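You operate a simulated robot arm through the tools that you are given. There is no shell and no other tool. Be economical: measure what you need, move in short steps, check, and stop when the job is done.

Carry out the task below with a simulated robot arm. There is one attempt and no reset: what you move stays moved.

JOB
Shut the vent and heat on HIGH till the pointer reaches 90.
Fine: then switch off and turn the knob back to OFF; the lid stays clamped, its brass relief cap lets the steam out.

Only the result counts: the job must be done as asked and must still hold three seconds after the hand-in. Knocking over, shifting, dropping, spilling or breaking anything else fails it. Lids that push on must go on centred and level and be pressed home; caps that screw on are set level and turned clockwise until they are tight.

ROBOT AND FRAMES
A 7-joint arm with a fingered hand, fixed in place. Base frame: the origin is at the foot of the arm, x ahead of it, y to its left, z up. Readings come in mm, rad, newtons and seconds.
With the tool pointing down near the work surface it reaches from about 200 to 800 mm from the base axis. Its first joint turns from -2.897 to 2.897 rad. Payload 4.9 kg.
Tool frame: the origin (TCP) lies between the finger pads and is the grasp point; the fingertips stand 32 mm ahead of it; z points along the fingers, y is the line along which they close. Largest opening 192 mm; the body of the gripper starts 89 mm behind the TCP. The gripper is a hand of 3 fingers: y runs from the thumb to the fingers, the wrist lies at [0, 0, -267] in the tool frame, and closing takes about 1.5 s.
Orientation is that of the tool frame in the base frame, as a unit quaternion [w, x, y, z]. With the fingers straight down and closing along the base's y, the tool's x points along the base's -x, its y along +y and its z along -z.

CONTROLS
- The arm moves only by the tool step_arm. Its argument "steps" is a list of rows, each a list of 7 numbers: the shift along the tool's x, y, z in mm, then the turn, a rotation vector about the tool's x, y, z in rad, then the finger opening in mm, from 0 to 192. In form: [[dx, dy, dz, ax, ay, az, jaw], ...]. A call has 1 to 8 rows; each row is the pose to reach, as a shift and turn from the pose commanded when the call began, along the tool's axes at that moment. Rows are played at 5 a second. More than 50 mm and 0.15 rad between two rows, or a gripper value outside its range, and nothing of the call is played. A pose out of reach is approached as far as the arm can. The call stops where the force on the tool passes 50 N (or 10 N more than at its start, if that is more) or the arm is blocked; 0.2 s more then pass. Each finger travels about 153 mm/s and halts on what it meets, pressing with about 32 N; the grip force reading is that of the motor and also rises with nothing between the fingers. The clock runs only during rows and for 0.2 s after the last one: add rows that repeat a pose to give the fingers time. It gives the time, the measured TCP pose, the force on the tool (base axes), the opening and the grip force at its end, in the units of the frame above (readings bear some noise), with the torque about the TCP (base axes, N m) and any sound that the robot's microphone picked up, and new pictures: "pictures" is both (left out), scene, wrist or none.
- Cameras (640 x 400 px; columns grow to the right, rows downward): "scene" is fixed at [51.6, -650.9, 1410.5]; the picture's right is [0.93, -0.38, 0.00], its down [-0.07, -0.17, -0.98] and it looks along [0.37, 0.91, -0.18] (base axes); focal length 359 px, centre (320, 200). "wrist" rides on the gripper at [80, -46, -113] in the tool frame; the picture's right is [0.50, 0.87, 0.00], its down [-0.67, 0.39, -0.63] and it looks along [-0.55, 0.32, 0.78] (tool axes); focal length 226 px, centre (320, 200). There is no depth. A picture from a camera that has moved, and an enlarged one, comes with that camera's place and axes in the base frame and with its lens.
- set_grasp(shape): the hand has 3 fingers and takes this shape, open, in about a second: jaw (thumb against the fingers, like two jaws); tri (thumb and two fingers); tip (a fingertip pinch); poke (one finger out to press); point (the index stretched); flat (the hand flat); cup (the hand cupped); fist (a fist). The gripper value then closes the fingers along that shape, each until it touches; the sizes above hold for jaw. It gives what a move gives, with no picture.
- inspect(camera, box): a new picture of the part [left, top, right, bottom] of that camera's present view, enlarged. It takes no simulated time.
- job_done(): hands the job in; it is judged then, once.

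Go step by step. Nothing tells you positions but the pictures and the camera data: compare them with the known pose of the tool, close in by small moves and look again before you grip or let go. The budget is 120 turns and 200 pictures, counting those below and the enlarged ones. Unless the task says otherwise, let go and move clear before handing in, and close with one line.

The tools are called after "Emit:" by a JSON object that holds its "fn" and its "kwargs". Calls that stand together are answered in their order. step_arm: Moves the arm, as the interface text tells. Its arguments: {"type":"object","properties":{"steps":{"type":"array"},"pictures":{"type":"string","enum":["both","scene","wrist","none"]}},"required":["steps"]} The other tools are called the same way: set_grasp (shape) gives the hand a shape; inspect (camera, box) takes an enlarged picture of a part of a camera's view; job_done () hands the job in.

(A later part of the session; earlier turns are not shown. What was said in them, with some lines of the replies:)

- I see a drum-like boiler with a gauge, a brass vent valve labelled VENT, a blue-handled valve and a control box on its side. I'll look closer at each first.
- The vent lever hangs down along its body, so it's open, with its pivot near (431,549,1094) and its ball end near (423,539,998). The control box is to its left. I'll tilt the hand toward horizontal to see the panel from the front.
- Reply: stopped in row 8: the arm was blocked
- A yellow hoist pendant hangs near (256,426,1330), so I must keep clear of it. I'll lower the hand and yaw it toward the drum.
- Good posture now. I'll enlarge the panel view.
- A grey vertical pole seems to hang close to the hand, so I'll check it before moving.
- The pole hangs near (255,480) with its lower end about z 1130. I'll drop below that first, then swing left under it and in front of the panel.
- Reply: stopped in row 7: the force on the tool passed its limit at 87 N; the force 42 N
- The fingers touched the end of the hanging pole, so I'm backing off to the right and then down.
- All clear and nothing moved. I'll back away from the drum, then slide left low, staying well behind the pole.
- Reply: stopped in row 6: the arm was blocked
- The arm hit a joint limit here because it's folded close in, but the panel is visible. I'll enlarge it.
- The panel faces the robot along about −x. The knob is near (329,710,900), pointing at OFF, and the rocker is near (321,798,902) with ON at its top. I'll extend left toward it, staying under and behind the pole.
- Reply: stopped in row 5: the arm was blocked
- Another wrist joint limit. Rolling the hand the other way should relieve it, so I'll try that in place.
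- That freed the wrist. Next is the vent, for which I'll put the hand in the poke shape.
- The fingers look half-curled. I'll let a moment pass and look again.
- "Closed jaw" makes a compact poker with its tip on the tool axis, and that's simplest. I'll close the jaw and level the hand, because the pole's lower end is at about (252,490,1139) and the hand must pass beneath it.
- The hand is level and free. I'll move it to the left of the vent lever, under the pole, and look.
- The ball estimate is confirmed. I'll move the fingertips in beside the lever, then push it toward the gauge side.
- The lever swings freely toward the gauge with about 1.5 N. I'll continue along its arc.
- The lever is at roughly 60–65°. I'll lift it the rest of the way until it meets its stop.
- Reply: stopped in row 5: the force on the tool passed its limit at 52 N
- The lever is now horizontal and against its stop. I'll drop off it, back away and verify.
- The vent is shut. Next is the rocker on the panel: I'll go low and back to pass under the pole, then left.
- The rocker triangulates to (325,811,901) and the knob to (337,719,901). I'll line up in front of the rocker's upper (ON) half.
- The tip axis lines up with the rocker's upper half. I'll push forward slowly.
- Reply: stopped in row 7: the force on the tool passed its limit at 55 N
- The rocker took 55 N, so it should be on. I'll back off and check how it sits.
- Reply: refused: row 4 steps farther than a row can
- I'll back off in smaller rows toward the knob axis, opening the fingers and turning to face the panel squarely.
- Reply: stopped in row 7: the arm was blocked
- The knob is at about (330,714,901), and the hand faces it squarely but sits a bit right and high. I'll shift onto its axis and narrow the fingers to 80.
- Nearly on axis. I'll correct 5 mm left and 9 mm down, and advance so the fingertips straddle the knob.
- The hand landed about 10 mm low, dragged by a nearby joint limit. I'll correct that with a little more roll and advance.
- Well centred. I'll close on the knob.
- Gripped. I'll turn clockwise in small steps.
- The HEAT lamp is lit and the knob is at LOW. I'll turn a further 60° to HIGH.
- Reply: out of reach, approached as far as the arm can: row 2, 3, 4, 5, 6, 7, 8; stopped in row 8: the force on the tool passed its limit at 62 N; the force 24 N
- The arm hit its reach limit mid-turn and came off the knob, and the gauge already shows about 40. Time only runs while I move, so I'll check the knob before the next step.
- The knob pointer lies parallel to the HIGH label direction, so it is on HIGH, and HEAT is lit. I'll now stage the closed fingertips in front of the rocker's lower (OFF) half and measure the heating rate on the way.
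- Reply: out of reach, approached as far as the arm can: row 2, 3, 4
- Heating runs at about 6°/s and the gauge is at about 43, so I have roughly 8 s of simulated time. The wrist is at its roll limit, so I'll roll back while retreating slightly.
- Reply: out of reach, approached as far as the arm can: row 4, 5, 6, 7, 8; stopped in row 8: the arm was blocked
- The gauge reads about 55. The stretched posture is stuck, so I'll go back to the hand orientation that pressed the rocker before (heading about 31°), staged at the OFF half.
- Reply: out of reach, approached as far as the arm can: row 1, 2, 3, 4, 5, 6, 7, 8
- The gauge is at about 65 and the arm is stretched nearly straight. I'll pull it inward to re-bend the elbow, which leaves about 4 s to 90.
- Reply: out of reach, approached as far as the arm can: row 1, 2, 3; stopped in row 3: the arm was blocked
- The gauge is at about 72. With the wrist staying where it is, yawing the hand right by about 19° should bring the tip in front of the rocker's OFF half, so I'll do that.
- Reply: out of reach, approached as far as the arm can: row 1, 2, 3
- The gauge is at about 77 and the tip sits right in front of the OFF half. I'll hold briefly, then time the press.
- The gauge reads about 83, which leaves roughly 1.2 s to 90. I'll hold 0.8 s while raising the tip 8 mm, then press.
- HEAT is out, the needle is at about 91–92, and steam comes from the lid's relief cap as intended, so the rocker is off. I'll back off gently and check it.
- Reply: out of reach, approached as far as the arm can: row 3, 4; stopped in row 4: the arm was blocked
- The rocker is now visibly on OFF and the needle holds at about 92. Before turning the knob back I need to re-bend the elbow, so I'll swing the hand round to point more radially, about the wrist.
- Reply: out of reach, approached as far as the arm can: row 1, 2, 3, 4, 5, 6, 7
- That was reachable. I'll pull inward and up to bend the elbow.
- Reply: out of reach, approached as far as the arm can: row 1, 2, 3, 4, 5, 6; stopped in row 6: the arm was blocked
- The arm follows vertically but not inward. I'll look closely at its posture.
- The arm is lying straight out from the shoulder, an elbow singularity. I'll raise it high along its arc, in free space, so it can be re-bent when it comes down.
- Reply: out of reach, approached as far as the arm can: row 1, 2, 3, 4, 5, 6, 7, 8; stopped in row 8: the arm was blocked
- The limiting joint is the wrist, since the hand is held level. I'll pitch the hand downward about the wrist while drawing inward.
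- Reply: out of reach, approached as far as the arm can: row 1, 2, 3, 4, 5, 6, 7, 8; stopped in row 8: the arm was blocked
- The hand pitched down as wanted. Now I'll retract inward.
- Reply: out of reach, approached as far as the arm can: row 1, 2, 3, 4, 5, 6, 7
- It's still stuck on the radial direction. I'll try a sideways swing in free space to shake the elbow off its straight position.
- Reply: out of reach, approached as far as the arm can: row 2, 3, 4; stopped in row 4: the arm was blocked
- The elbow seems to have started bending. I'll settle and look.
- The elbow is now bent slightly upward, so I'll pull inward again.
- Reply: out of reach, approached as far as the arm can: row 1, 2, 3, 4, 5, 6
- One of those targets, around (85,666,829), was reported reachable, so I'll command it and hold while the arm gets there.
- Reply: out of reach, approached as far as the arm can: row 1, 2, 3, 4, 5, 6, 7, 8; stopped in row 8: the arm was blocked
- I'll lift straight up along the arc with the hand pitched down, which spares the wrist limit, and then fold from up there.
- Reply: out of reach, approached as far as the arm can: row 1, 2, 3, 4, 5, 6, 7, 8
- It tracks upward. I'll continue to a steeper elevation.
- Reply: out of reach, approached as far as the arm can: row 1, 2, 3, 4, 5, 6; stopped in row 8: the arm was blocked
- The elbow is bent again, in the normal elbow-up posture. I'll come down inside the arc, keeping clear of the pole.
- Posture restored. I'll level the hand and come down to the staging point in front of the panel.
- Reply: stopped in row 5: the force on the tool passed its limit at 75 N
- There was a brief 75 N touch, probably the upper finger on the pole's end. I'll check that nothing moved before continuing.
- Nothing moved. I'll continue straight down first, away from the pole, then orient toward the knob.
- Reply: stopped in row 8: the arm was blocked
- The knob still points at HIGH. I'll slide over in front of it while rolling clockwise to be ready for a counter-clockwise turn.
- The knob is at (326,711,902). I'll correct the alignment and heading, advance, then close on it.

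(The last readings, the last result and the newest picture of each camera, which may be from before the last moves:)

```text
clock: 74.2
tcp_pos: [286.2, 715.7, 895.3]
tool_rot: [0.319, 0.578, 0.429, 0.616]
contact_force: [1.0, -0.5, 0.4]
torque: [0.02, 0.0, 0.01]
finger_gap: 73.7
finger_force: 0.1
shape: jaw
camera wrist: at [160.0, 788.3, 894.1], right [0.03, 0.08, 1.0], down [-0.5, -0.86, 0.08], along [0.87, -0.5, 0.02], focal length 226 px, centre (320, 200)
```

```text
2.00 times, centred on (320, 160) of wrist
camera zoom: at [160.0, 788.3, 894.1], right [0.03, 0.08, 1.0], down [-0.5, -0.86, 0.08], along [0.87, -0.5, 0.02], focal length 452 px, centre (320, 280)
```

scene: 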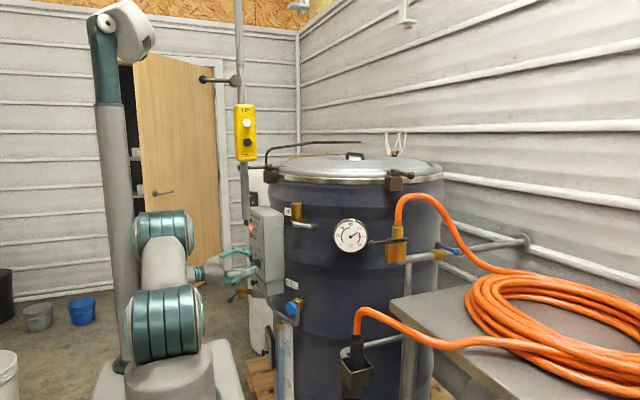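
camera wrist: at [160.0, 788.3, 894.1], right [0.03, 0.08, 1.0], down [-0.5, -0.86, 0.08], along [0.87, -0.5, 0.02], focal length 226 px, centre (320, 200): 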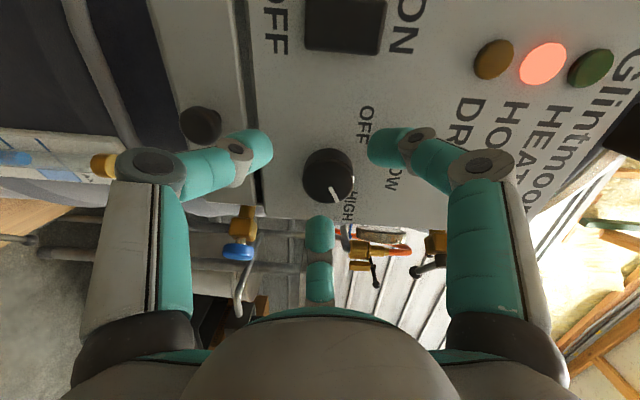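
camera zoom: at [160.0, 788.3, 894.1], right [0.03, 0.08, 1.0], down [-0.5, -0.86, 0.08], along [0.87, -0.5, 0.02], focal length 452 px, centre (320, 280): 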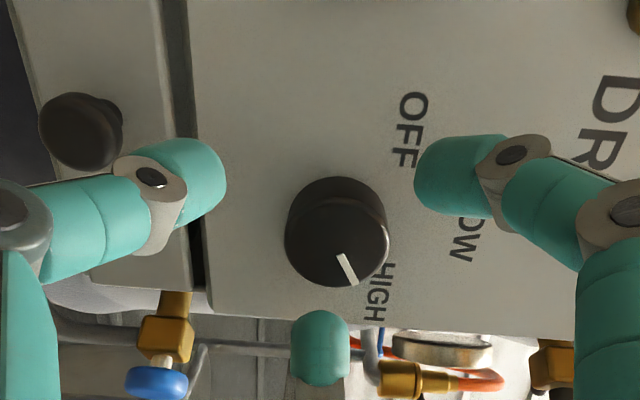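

I'm now well-referenced. I'll make a lateral correction of −10/+8.5 mm, then advance 22 mm.

Emit:
{"fn": "step_arm", "kwargs": {"steps": [[-3, 6, -1, 0, 0, 0, 74], [-5, 12, -2, 0, 0, 0, 74], [-5, 12, 8, 0, 0, 0, 74], [-5, 12, 15, 0, 0, 0, 74], [-5, 12, 21, 0, 0, 0, 74], [-5, 12, 21, 0, 0, 0, 74]]}}

Emit:
{"fn": "inspect", "kwargs": {"camera": "wrist", "box": [200, 60, 440, 260]}}

```text
clock: 75.6
tcp_pos: [309.1, 709.6, 901.9]
tool_rot: [0.321, 0.578, 0.429, 0.615]
contact_force: [-12.5, -4.7, 0.2]
torque: [0.02, -0.11, -0.64]
finger_gap: 75.1
finger_force: 0.1
shape: jaw
camera wrist: at [182.5, 781.2, 900.3], right [0.03, 0.08, 1.0], down [-0.5, -0.86, 0.08], along [0.87, -0.5, 0.02], focal length 226 px, centre (320, 200)
```

scene: 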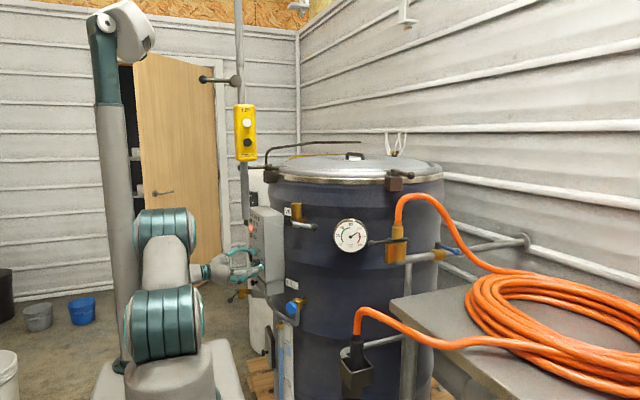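
wrist: 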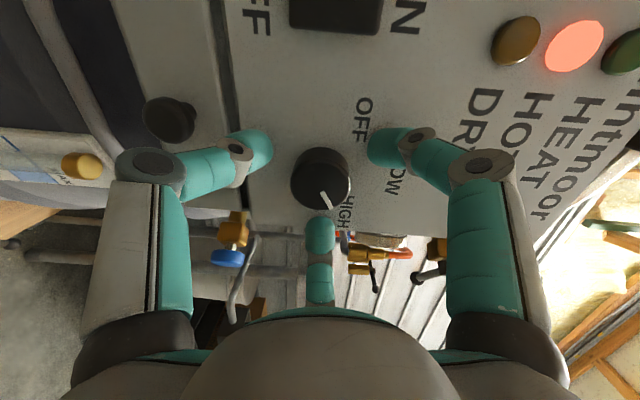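

```text
2.00 times, centred on (320, 160) of wrist
camera zoom: at [182.5, 781.2, 900.3], right [0.03, 0.08, 1.0], down [-0.5, -0.86, 0.08], along [0.87, -0.5, 0.02], focal length 452 px, centre (320, 280)
```

zoom: 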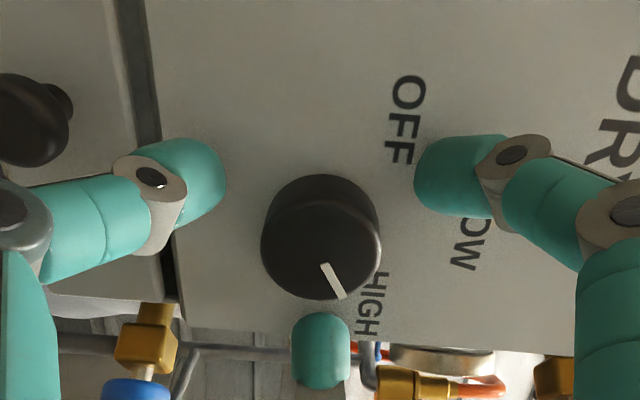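

It's centred and a fingertip just brushes the panel. I'll back off 3 mm and close on the knob.

Emit:
{"fn": "step_arm", "kwargs": {"steps": [[0, 0, -3, 0, 0, 0, 70], [0, 0, -3, 0, 0, 0, 50], [0, 0, -3, 0, 0, 0, 30], [0, 0, -3, 0, 0, 0, 30], [0, 0, -3, 0, 0, 0, 30]], "pictures": "none"}}

Emit:
{"fn": "inspect", "kwargs": {"camera": "wrist", "box": [200, 60, 440, 260]}}

```text
clock: 76.8
tcp_pos: [308.8, 708.0, 903.5]
tool_rot: [0.32, 0.579, 0.429, 0.615]
contact_force: [11.3, 3.9, 0.1]
torque: [0.02, 0.05, 0.05]
finger_gap: 35.5
finger_force: 32.2
shape: jaw
```

```text
2.00 times, centred on (320, 160) of wrist
camera zoom: at [181.7, 780.9, 901.0], right [0.03, 0.08, 1.0], down [-0.5, -0.86, 0.08], along [0.87, -0.5, 0.02], focal length 452 px, centre (320, 280)
```

zoom: 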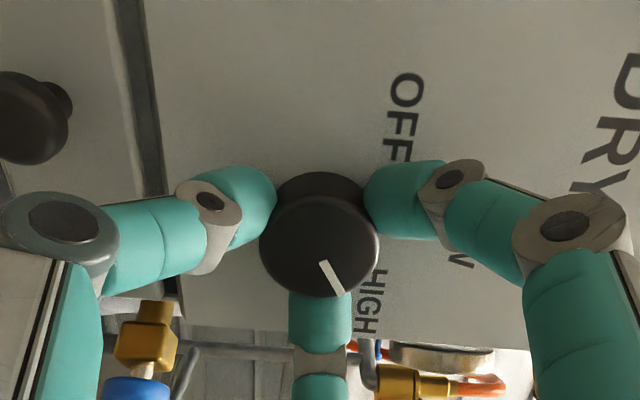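

Gripped. I'll turn counter-clockwise by 60°.

Emit:
{"fn": "step_arm", "kwargs": {"steps": [[0, 0, 0, 0, 0, -0.13, 30], [0, 0, 0, 0, 0, -0.26, 30], [0, 0, 0, 0, 0, -0.39, 30], [0, 0, 0, 0, 0, -0.52, 30], [0, 0, 0, 0, 0, -0.65, 30], [0, 0, 0, 0, 0, -0.78, 30], [0, 0, 0, 0, 0, -0.91, 30], [0, 0, 0, 0, 0, -0.91, 30]], "pictures": "scene"}}

Emit:
{"fn": "inspect", "kwargs": {"camera": "wrist", "box": [200, 60, 440, 260]}}

```text
clock: 78.6
tcp_pos: [308.3, 707.4, 902.7]
tool_rot: [0.559, 0.33, 0.64, 0.41]
contact_force: [22.1, 6.9, 2.8]
torque: [0.0, 0.08, -0.19]
finger_gap: 33.9
finger_force: 32.3
shape: jaw
```

scene: 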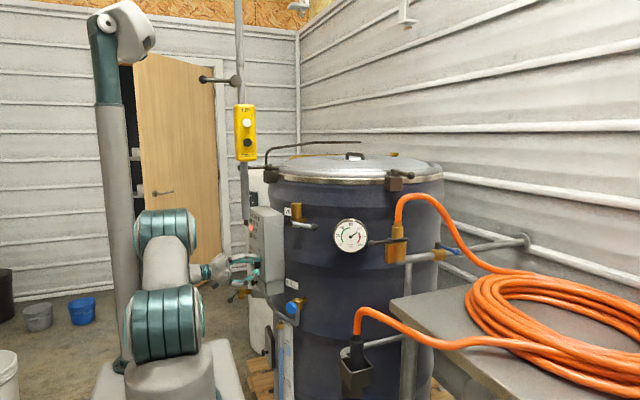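

```text
2.00 times, centred on (320, 160) of wrist
camera zoom: at [184.8, 739.7, 830.9], right [-0.11, 0.82, 0.55], down [-0.53, -0.52, 0.67], along [0.84, -0.22, 0.5], focal length 452 px, centre (320, 280)
```

zoom: 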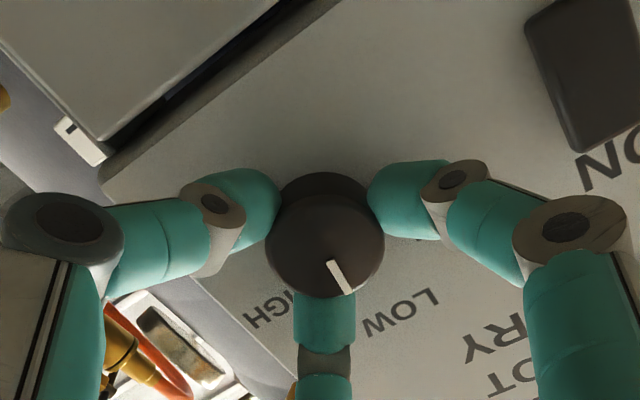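

The knob followed to about LOW. I'll release, roll back clockwise and regrip.

Emit:
{"fn": "step_arm", "kwargs": {"steps": [[0, 0, -2, 0, 0, 0, 60], [0, 0, -3, 0, 0, 0, 74], [0, 0, -3, 0, 0, 0.14, 74], [0, 0, -3, 0, 0, 0.28, 74], [0, 0, -3, 0, 0, 0.42, 74], [0, 0, -3, 0, 0, 0.56, 74], [0, 0, -3, 0, 0, 0.7, 74], [0, 0, -3, 0, 0, 0.84, 74]], "pictures": "none"}}

Emit:
{"fn": "inspect", "kwargs": {"camera": "wrist", "box": [200, 60, 440, 260]}}

```text
clock: 80.4
tcp_pos: [303.0, 708.0, 901.9]
tool_rot: [0.341, 0.563, 0.449, 0.604]
contact_force: [-0.2, -1.0, 0.3]
torque: [0.02, 0.0, -0.01]
finger_gap: 73.7
finger_force: 0.1
shape: jaw
```

```text
2.00 times, centred on (320, 160) of wrist
camera zoom: at [177.0, 779.0, 894.2], right [0.01, 0.14, 0.99], down [-0.5, -0.86, 0.13], along [0.87, -0.49, 0.06], focal length 452 px, centre (320, 280)
```

zoom: 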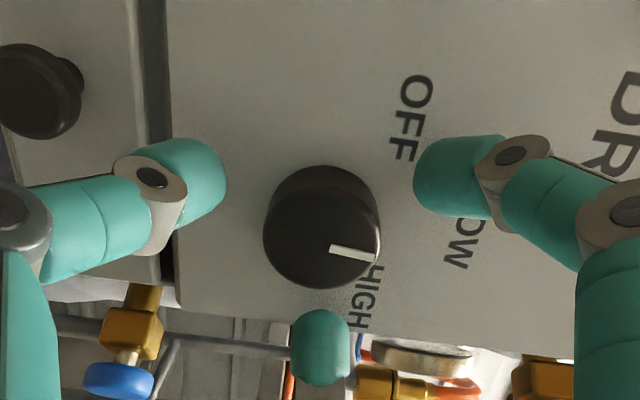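

The pointer is near LOW. Regrip and turn again.

Emit:
{"fn": "step_arm", "kwargs": {"steps": [[0, 0, 3, 0, 0, 0, 55], [0, 0, 3, 0, 0, 0, 30], [0, 0, 3, 0, 0, 0, 30], [0, 0, 3, 0, 0, 0, 30], [0, 0, 3, 0, 0, 0, 30]], "pictures": "none"}}

Emit:
{"fn": "step_arm", "kwargs": {"steps": [[0, 0, 0, 0, 0, -0.13, 30], [0, 0, 0, 0, 0, -0.26, 30], [0, 0, 0, 0, 0, -0.39, 30], [0, 0, 0, 0, 0, -0.52, 30], [0, 0, 0, 0, 0, -0.65, 30], [0, 0, 0, 0, 0, -0.78, 30], [0, 0, 0, 0, 0, -0.9, 30], [0, 0, 0, 0, 0, -0.9, 30]], "pictures": "scene"}}

Emit:
{"fn": "inspect", "kwargs": {"camera": "wrist", "box": [200, 60, 440, 260]}}

```text
clock: 81.6
tcp_pos: [308.2, 708.1, 902.6]
tool_rot: [0.342, 0.563, 0.449, 0.604]
contact_force: [2.2, 1.9, -0.8]
torque: [-0.03, 0.01, 0.07]
finger_gap: 33.4
finger_force: 31.9
shape: jaw
```

```text
clock: 83.4
tcp_pos: [307.5, 707.3, 903.5]
tool_rot: [0.57, 0.31, 0.65, 0.395]
contact_force: [6.2, 1.1, 3.3]
torque: [0.01, 0.0, -0.23]
finger_gap: 33.6
finger_force: 32.0
shape: jaw
```

scene: 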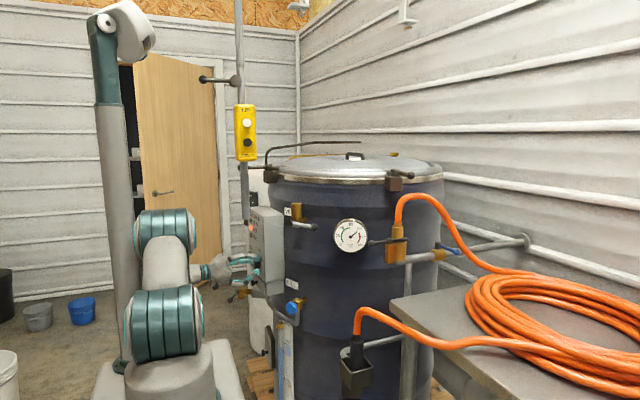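

```text
2.00 times, centred on (320, 160) of wrist
camera zoom: at [185.1, 734.9, 828.0], right [-0.12, 0.86, 0.5], down [-0.54, -0.48, 0.69], along [0.84, -0.19, 0.52], focal length 452 px, centre (320, 280)
```

zoom: 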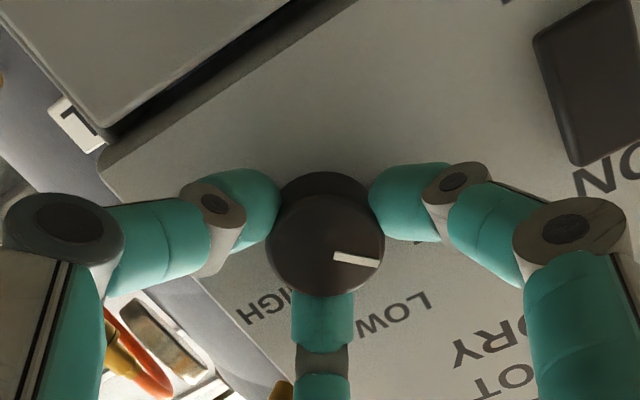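

About 10–15° short of the original OFF mark, so I'll turn a bit further.

Emit:
{"fn": "step_arm", "kwargs": {"steps": [[0, 0, 0, 0, 0, -0.08, 30], [0, 0, 0, 0, 0, -0.16, 30], [0, 0, 0, 0, 0, -0.22, 30], [0, 0, 0, 0, 0, -0.22, 30]], "pictures": "none"}}

Emit:
{"fn": "inspect", "kwargs": {"camera": "wrist", "box": [200, 60, 440, 260]}}

```text
clock: 84.4
tcp_pos: [306.8, 707.0, 903.4]
tool_rot: [0.611, 0.238, 0.68, 0.329]
contact_force: [2.7, -2.6, 5.3]
torque: [-0.01, -0.03, -0.42]
finger_gap: 33.4
finger_force: 32.0
shape: jaw
```

```text
2.00 times, centred on (320, 160) of wrist
camera zoom: at [187.8, 716.8, 819.9], right [-0.14, 0.94, 0.3], down [-0.56, -0.33, 0.76], along [0.82, -0.06, 0.57], focal length 452 px, centre (320, 280)
```

zoom: 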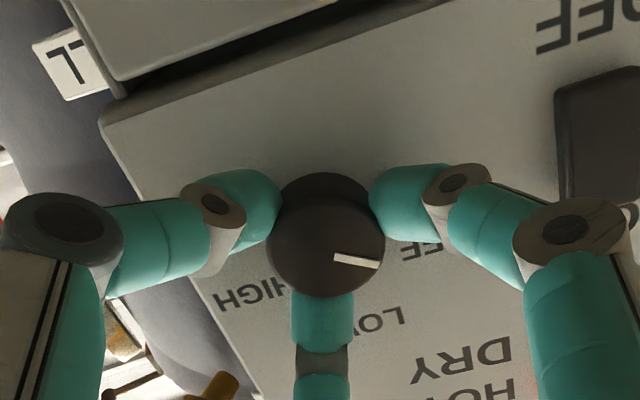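

The pointer direction now matches the original OFF view. I'll release, back away and compare.

Emit:
{"fn": "step_arm", "kwargs": {"steps": [[0, 0, 0, 0, 0, 0, 55], [0, 0, 0, 0, 0, 0, 74], [0, 0, -12, 0, 0, 0.05, 74], [0, 0, -24, 0, 0, 0.15, 74], [0, 0, -32, 0, 0, 0.25, 74], [0, 0, -32, 0, 0, 0.25, 74]]}}

Emit:
{"fn": "inspect", "kwargs": {"camera": "wrist", "box": [200, 60, 440, 260]}}

Emit:
{"fn": "inspect", "kwargs": {"camera": "scene", "box": [225, 195, 295, 275]}}

Emit:
{"fn": "inspect", "kwargs": {"camera": "scene", "box": [285, 135, 445, 265]}}

```text
clock: 85.8
tcp_pos: [279.5, 701.5, 901.0]
tool_rot: [0.565, 0.321, 0.644, 0.403]
contact_force: [0.1, -0.8, -0.3]
torque: [0.01, -0.01, 0.02]
finger_gap: 73.5
finger_force: 0.1
shape: jaw
camera wrist: at [156.9, 732.4, 829.0], right [-0.11, 0.84, 0.53], down [-0.54, -0.5, 0.68], along [0.84, -0.21, 0.51], focal length 226 px, centre (320, 200)
```

scene: 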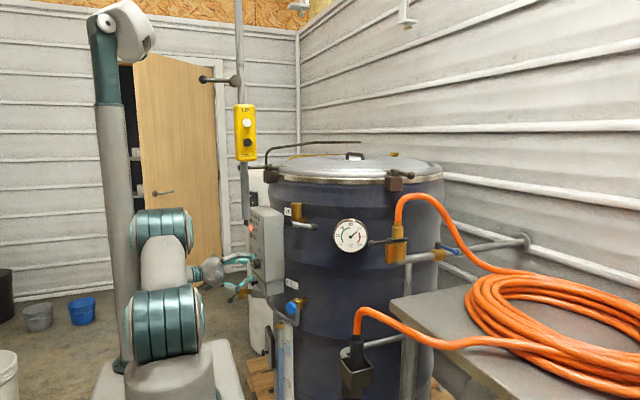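
wrist: 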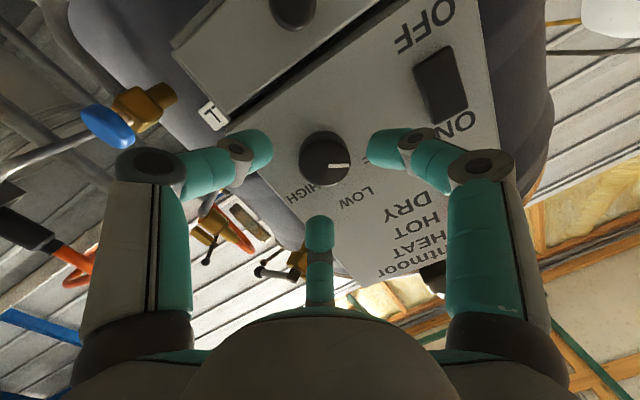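

```text
2.00 times, centred on (320, 160) of wrist
camera zoom: at [156.9, 732.4, 829.0], right [-0.11, 0.84, 0.53], down [-0.54, -0.5, 0.68], along [0.84, -0.21, 0.51], focal length 452 px, centre (320, 280)
```

zoom: 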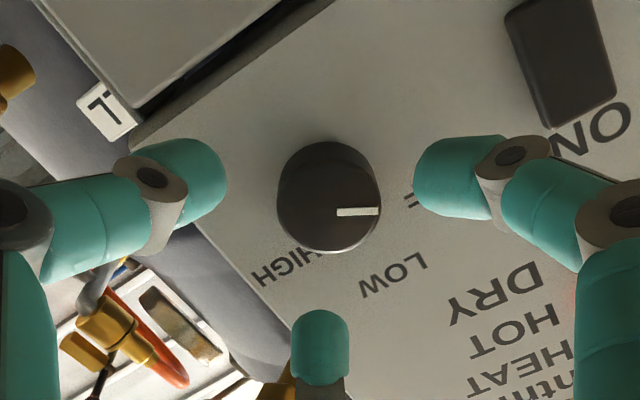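

```text
5.00 times, centred on (260, 235) of scene
camera zoom: at [51.6, -650.9, 1410.5], right [0.93, -0.38, 0.0], down [-0.07, -0.17, -0.98], along [0.37, 0.91, -0.18], focal length 1797 px, centre (620, 25)
```

zoom: 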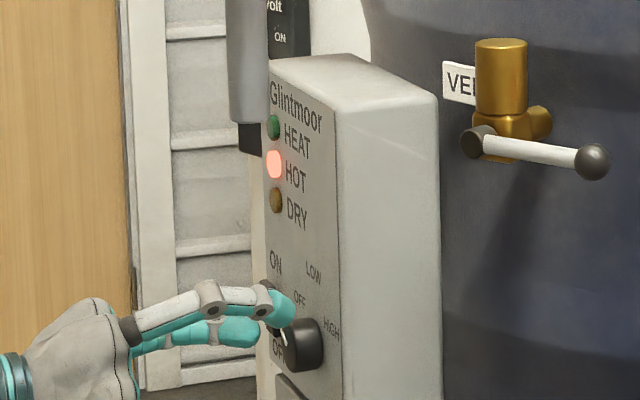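

```text
3.08 times, centred on (365, 200) of scene
camera zoom: at [51.6, -650.9, 1410.5], right [0.93, -0.38, 0.0], down [-0.07, -0.17, -0.98], along [0.37, 0.91, -0.18], focal length 1106 px, centre (182, 200)
```

zoom: 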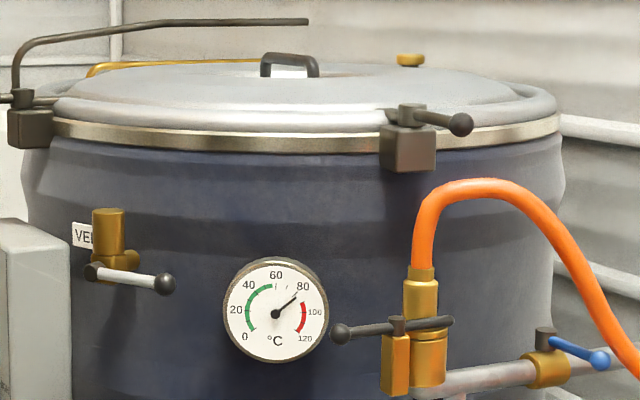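

The pointer is on OFF, the rocker is off, HEAT is out, the vent is shut, and it's already cooling (about 82). I'll move the hand clear.

Emit:
{"fn": "step_arm", "kwargs": {"steps": [[0, 0, -10, 0, 0, 0, 74], [0, 0, -20, 0, 0, 0, 74], [-24, -2, -23, 0, 0, 0.1, 74], [-48, -4, -26, 0, 0, 0.15, 74], [-73, -6, -28, 0, 0, 0.15, 74], [-73, -6, -28, 0, 0, 0.15, 74]]}}

Emit:
{"fn": "inspect", "kwargs": {"camera": "scene", "box": [225, 195, 295, 275]}}

```text
clock: 87.2
tcp_pos: [258.9, 632.6, 933.4]
tool_rot: [0.531, 0.369, 0.619, 0.445]
contact_force: [0.5, 0.1, 0.1]
torque: [-0.01, 0.03, -0.02]
finger_gap: 74.2
finger_force: 0.1
shape: jaw
camera wrist: at [135.7, 673.0, 869.0], right [-0.1, 0.75, 0.65], down [-0.52, -0.6, 0.61], along [0.85, -0.28, 0.45], focal length 226 px, centre (320, 200)
```

scene: 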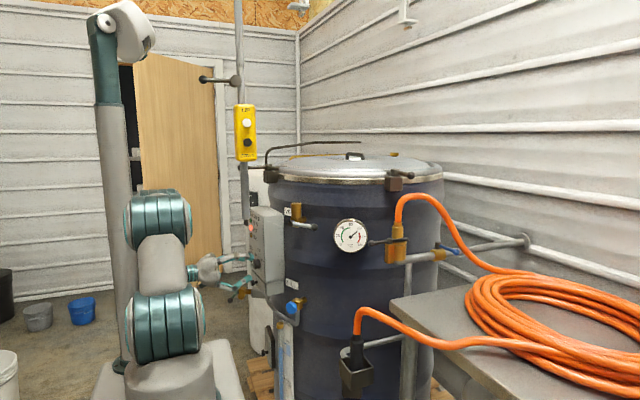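
wrist: 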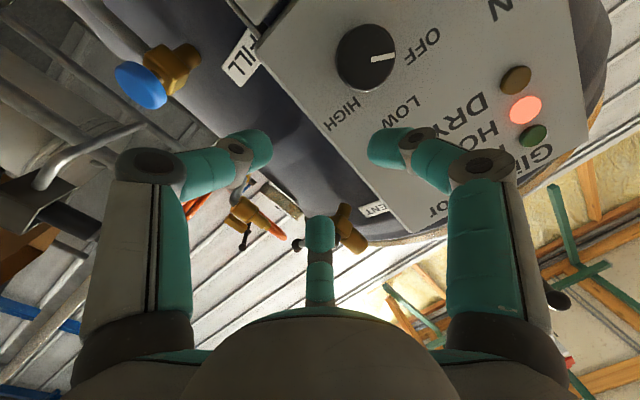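

```text
5.00 times, centred on (260, 235) of scene
camera zoom: at [51.6, -650.9, 1410.5], right [0.93, -0.38, 0.0], down [-0.07, -0.17, -0.98], along [0.37, 0.91, -0.18], focal length 1797 px, centre (620, 25)
```

zoom: 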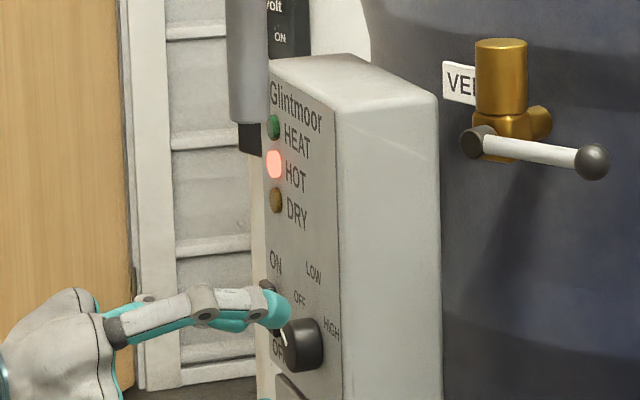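

The hand is clear, the knob is on OFF, the rocker is off, the vent lever is shut and the lid is still clamped. I'm handing in.

Emit:
{"fn": "job_done", "kwargs": {}}

```text
The job is handed in.
```

I shut the vent and heated on HIGH until the pointer reached 90. The gauge peaked at about 92. Then I switched off and turned the knob back to OFF. The lid is still clamped, and steam came out of the brass relief cap. The hand brushed the hanging pole twice (87 N and 75 N) and pressed the panel by the lamps once (62 N). Nothing looked moved or damaged.
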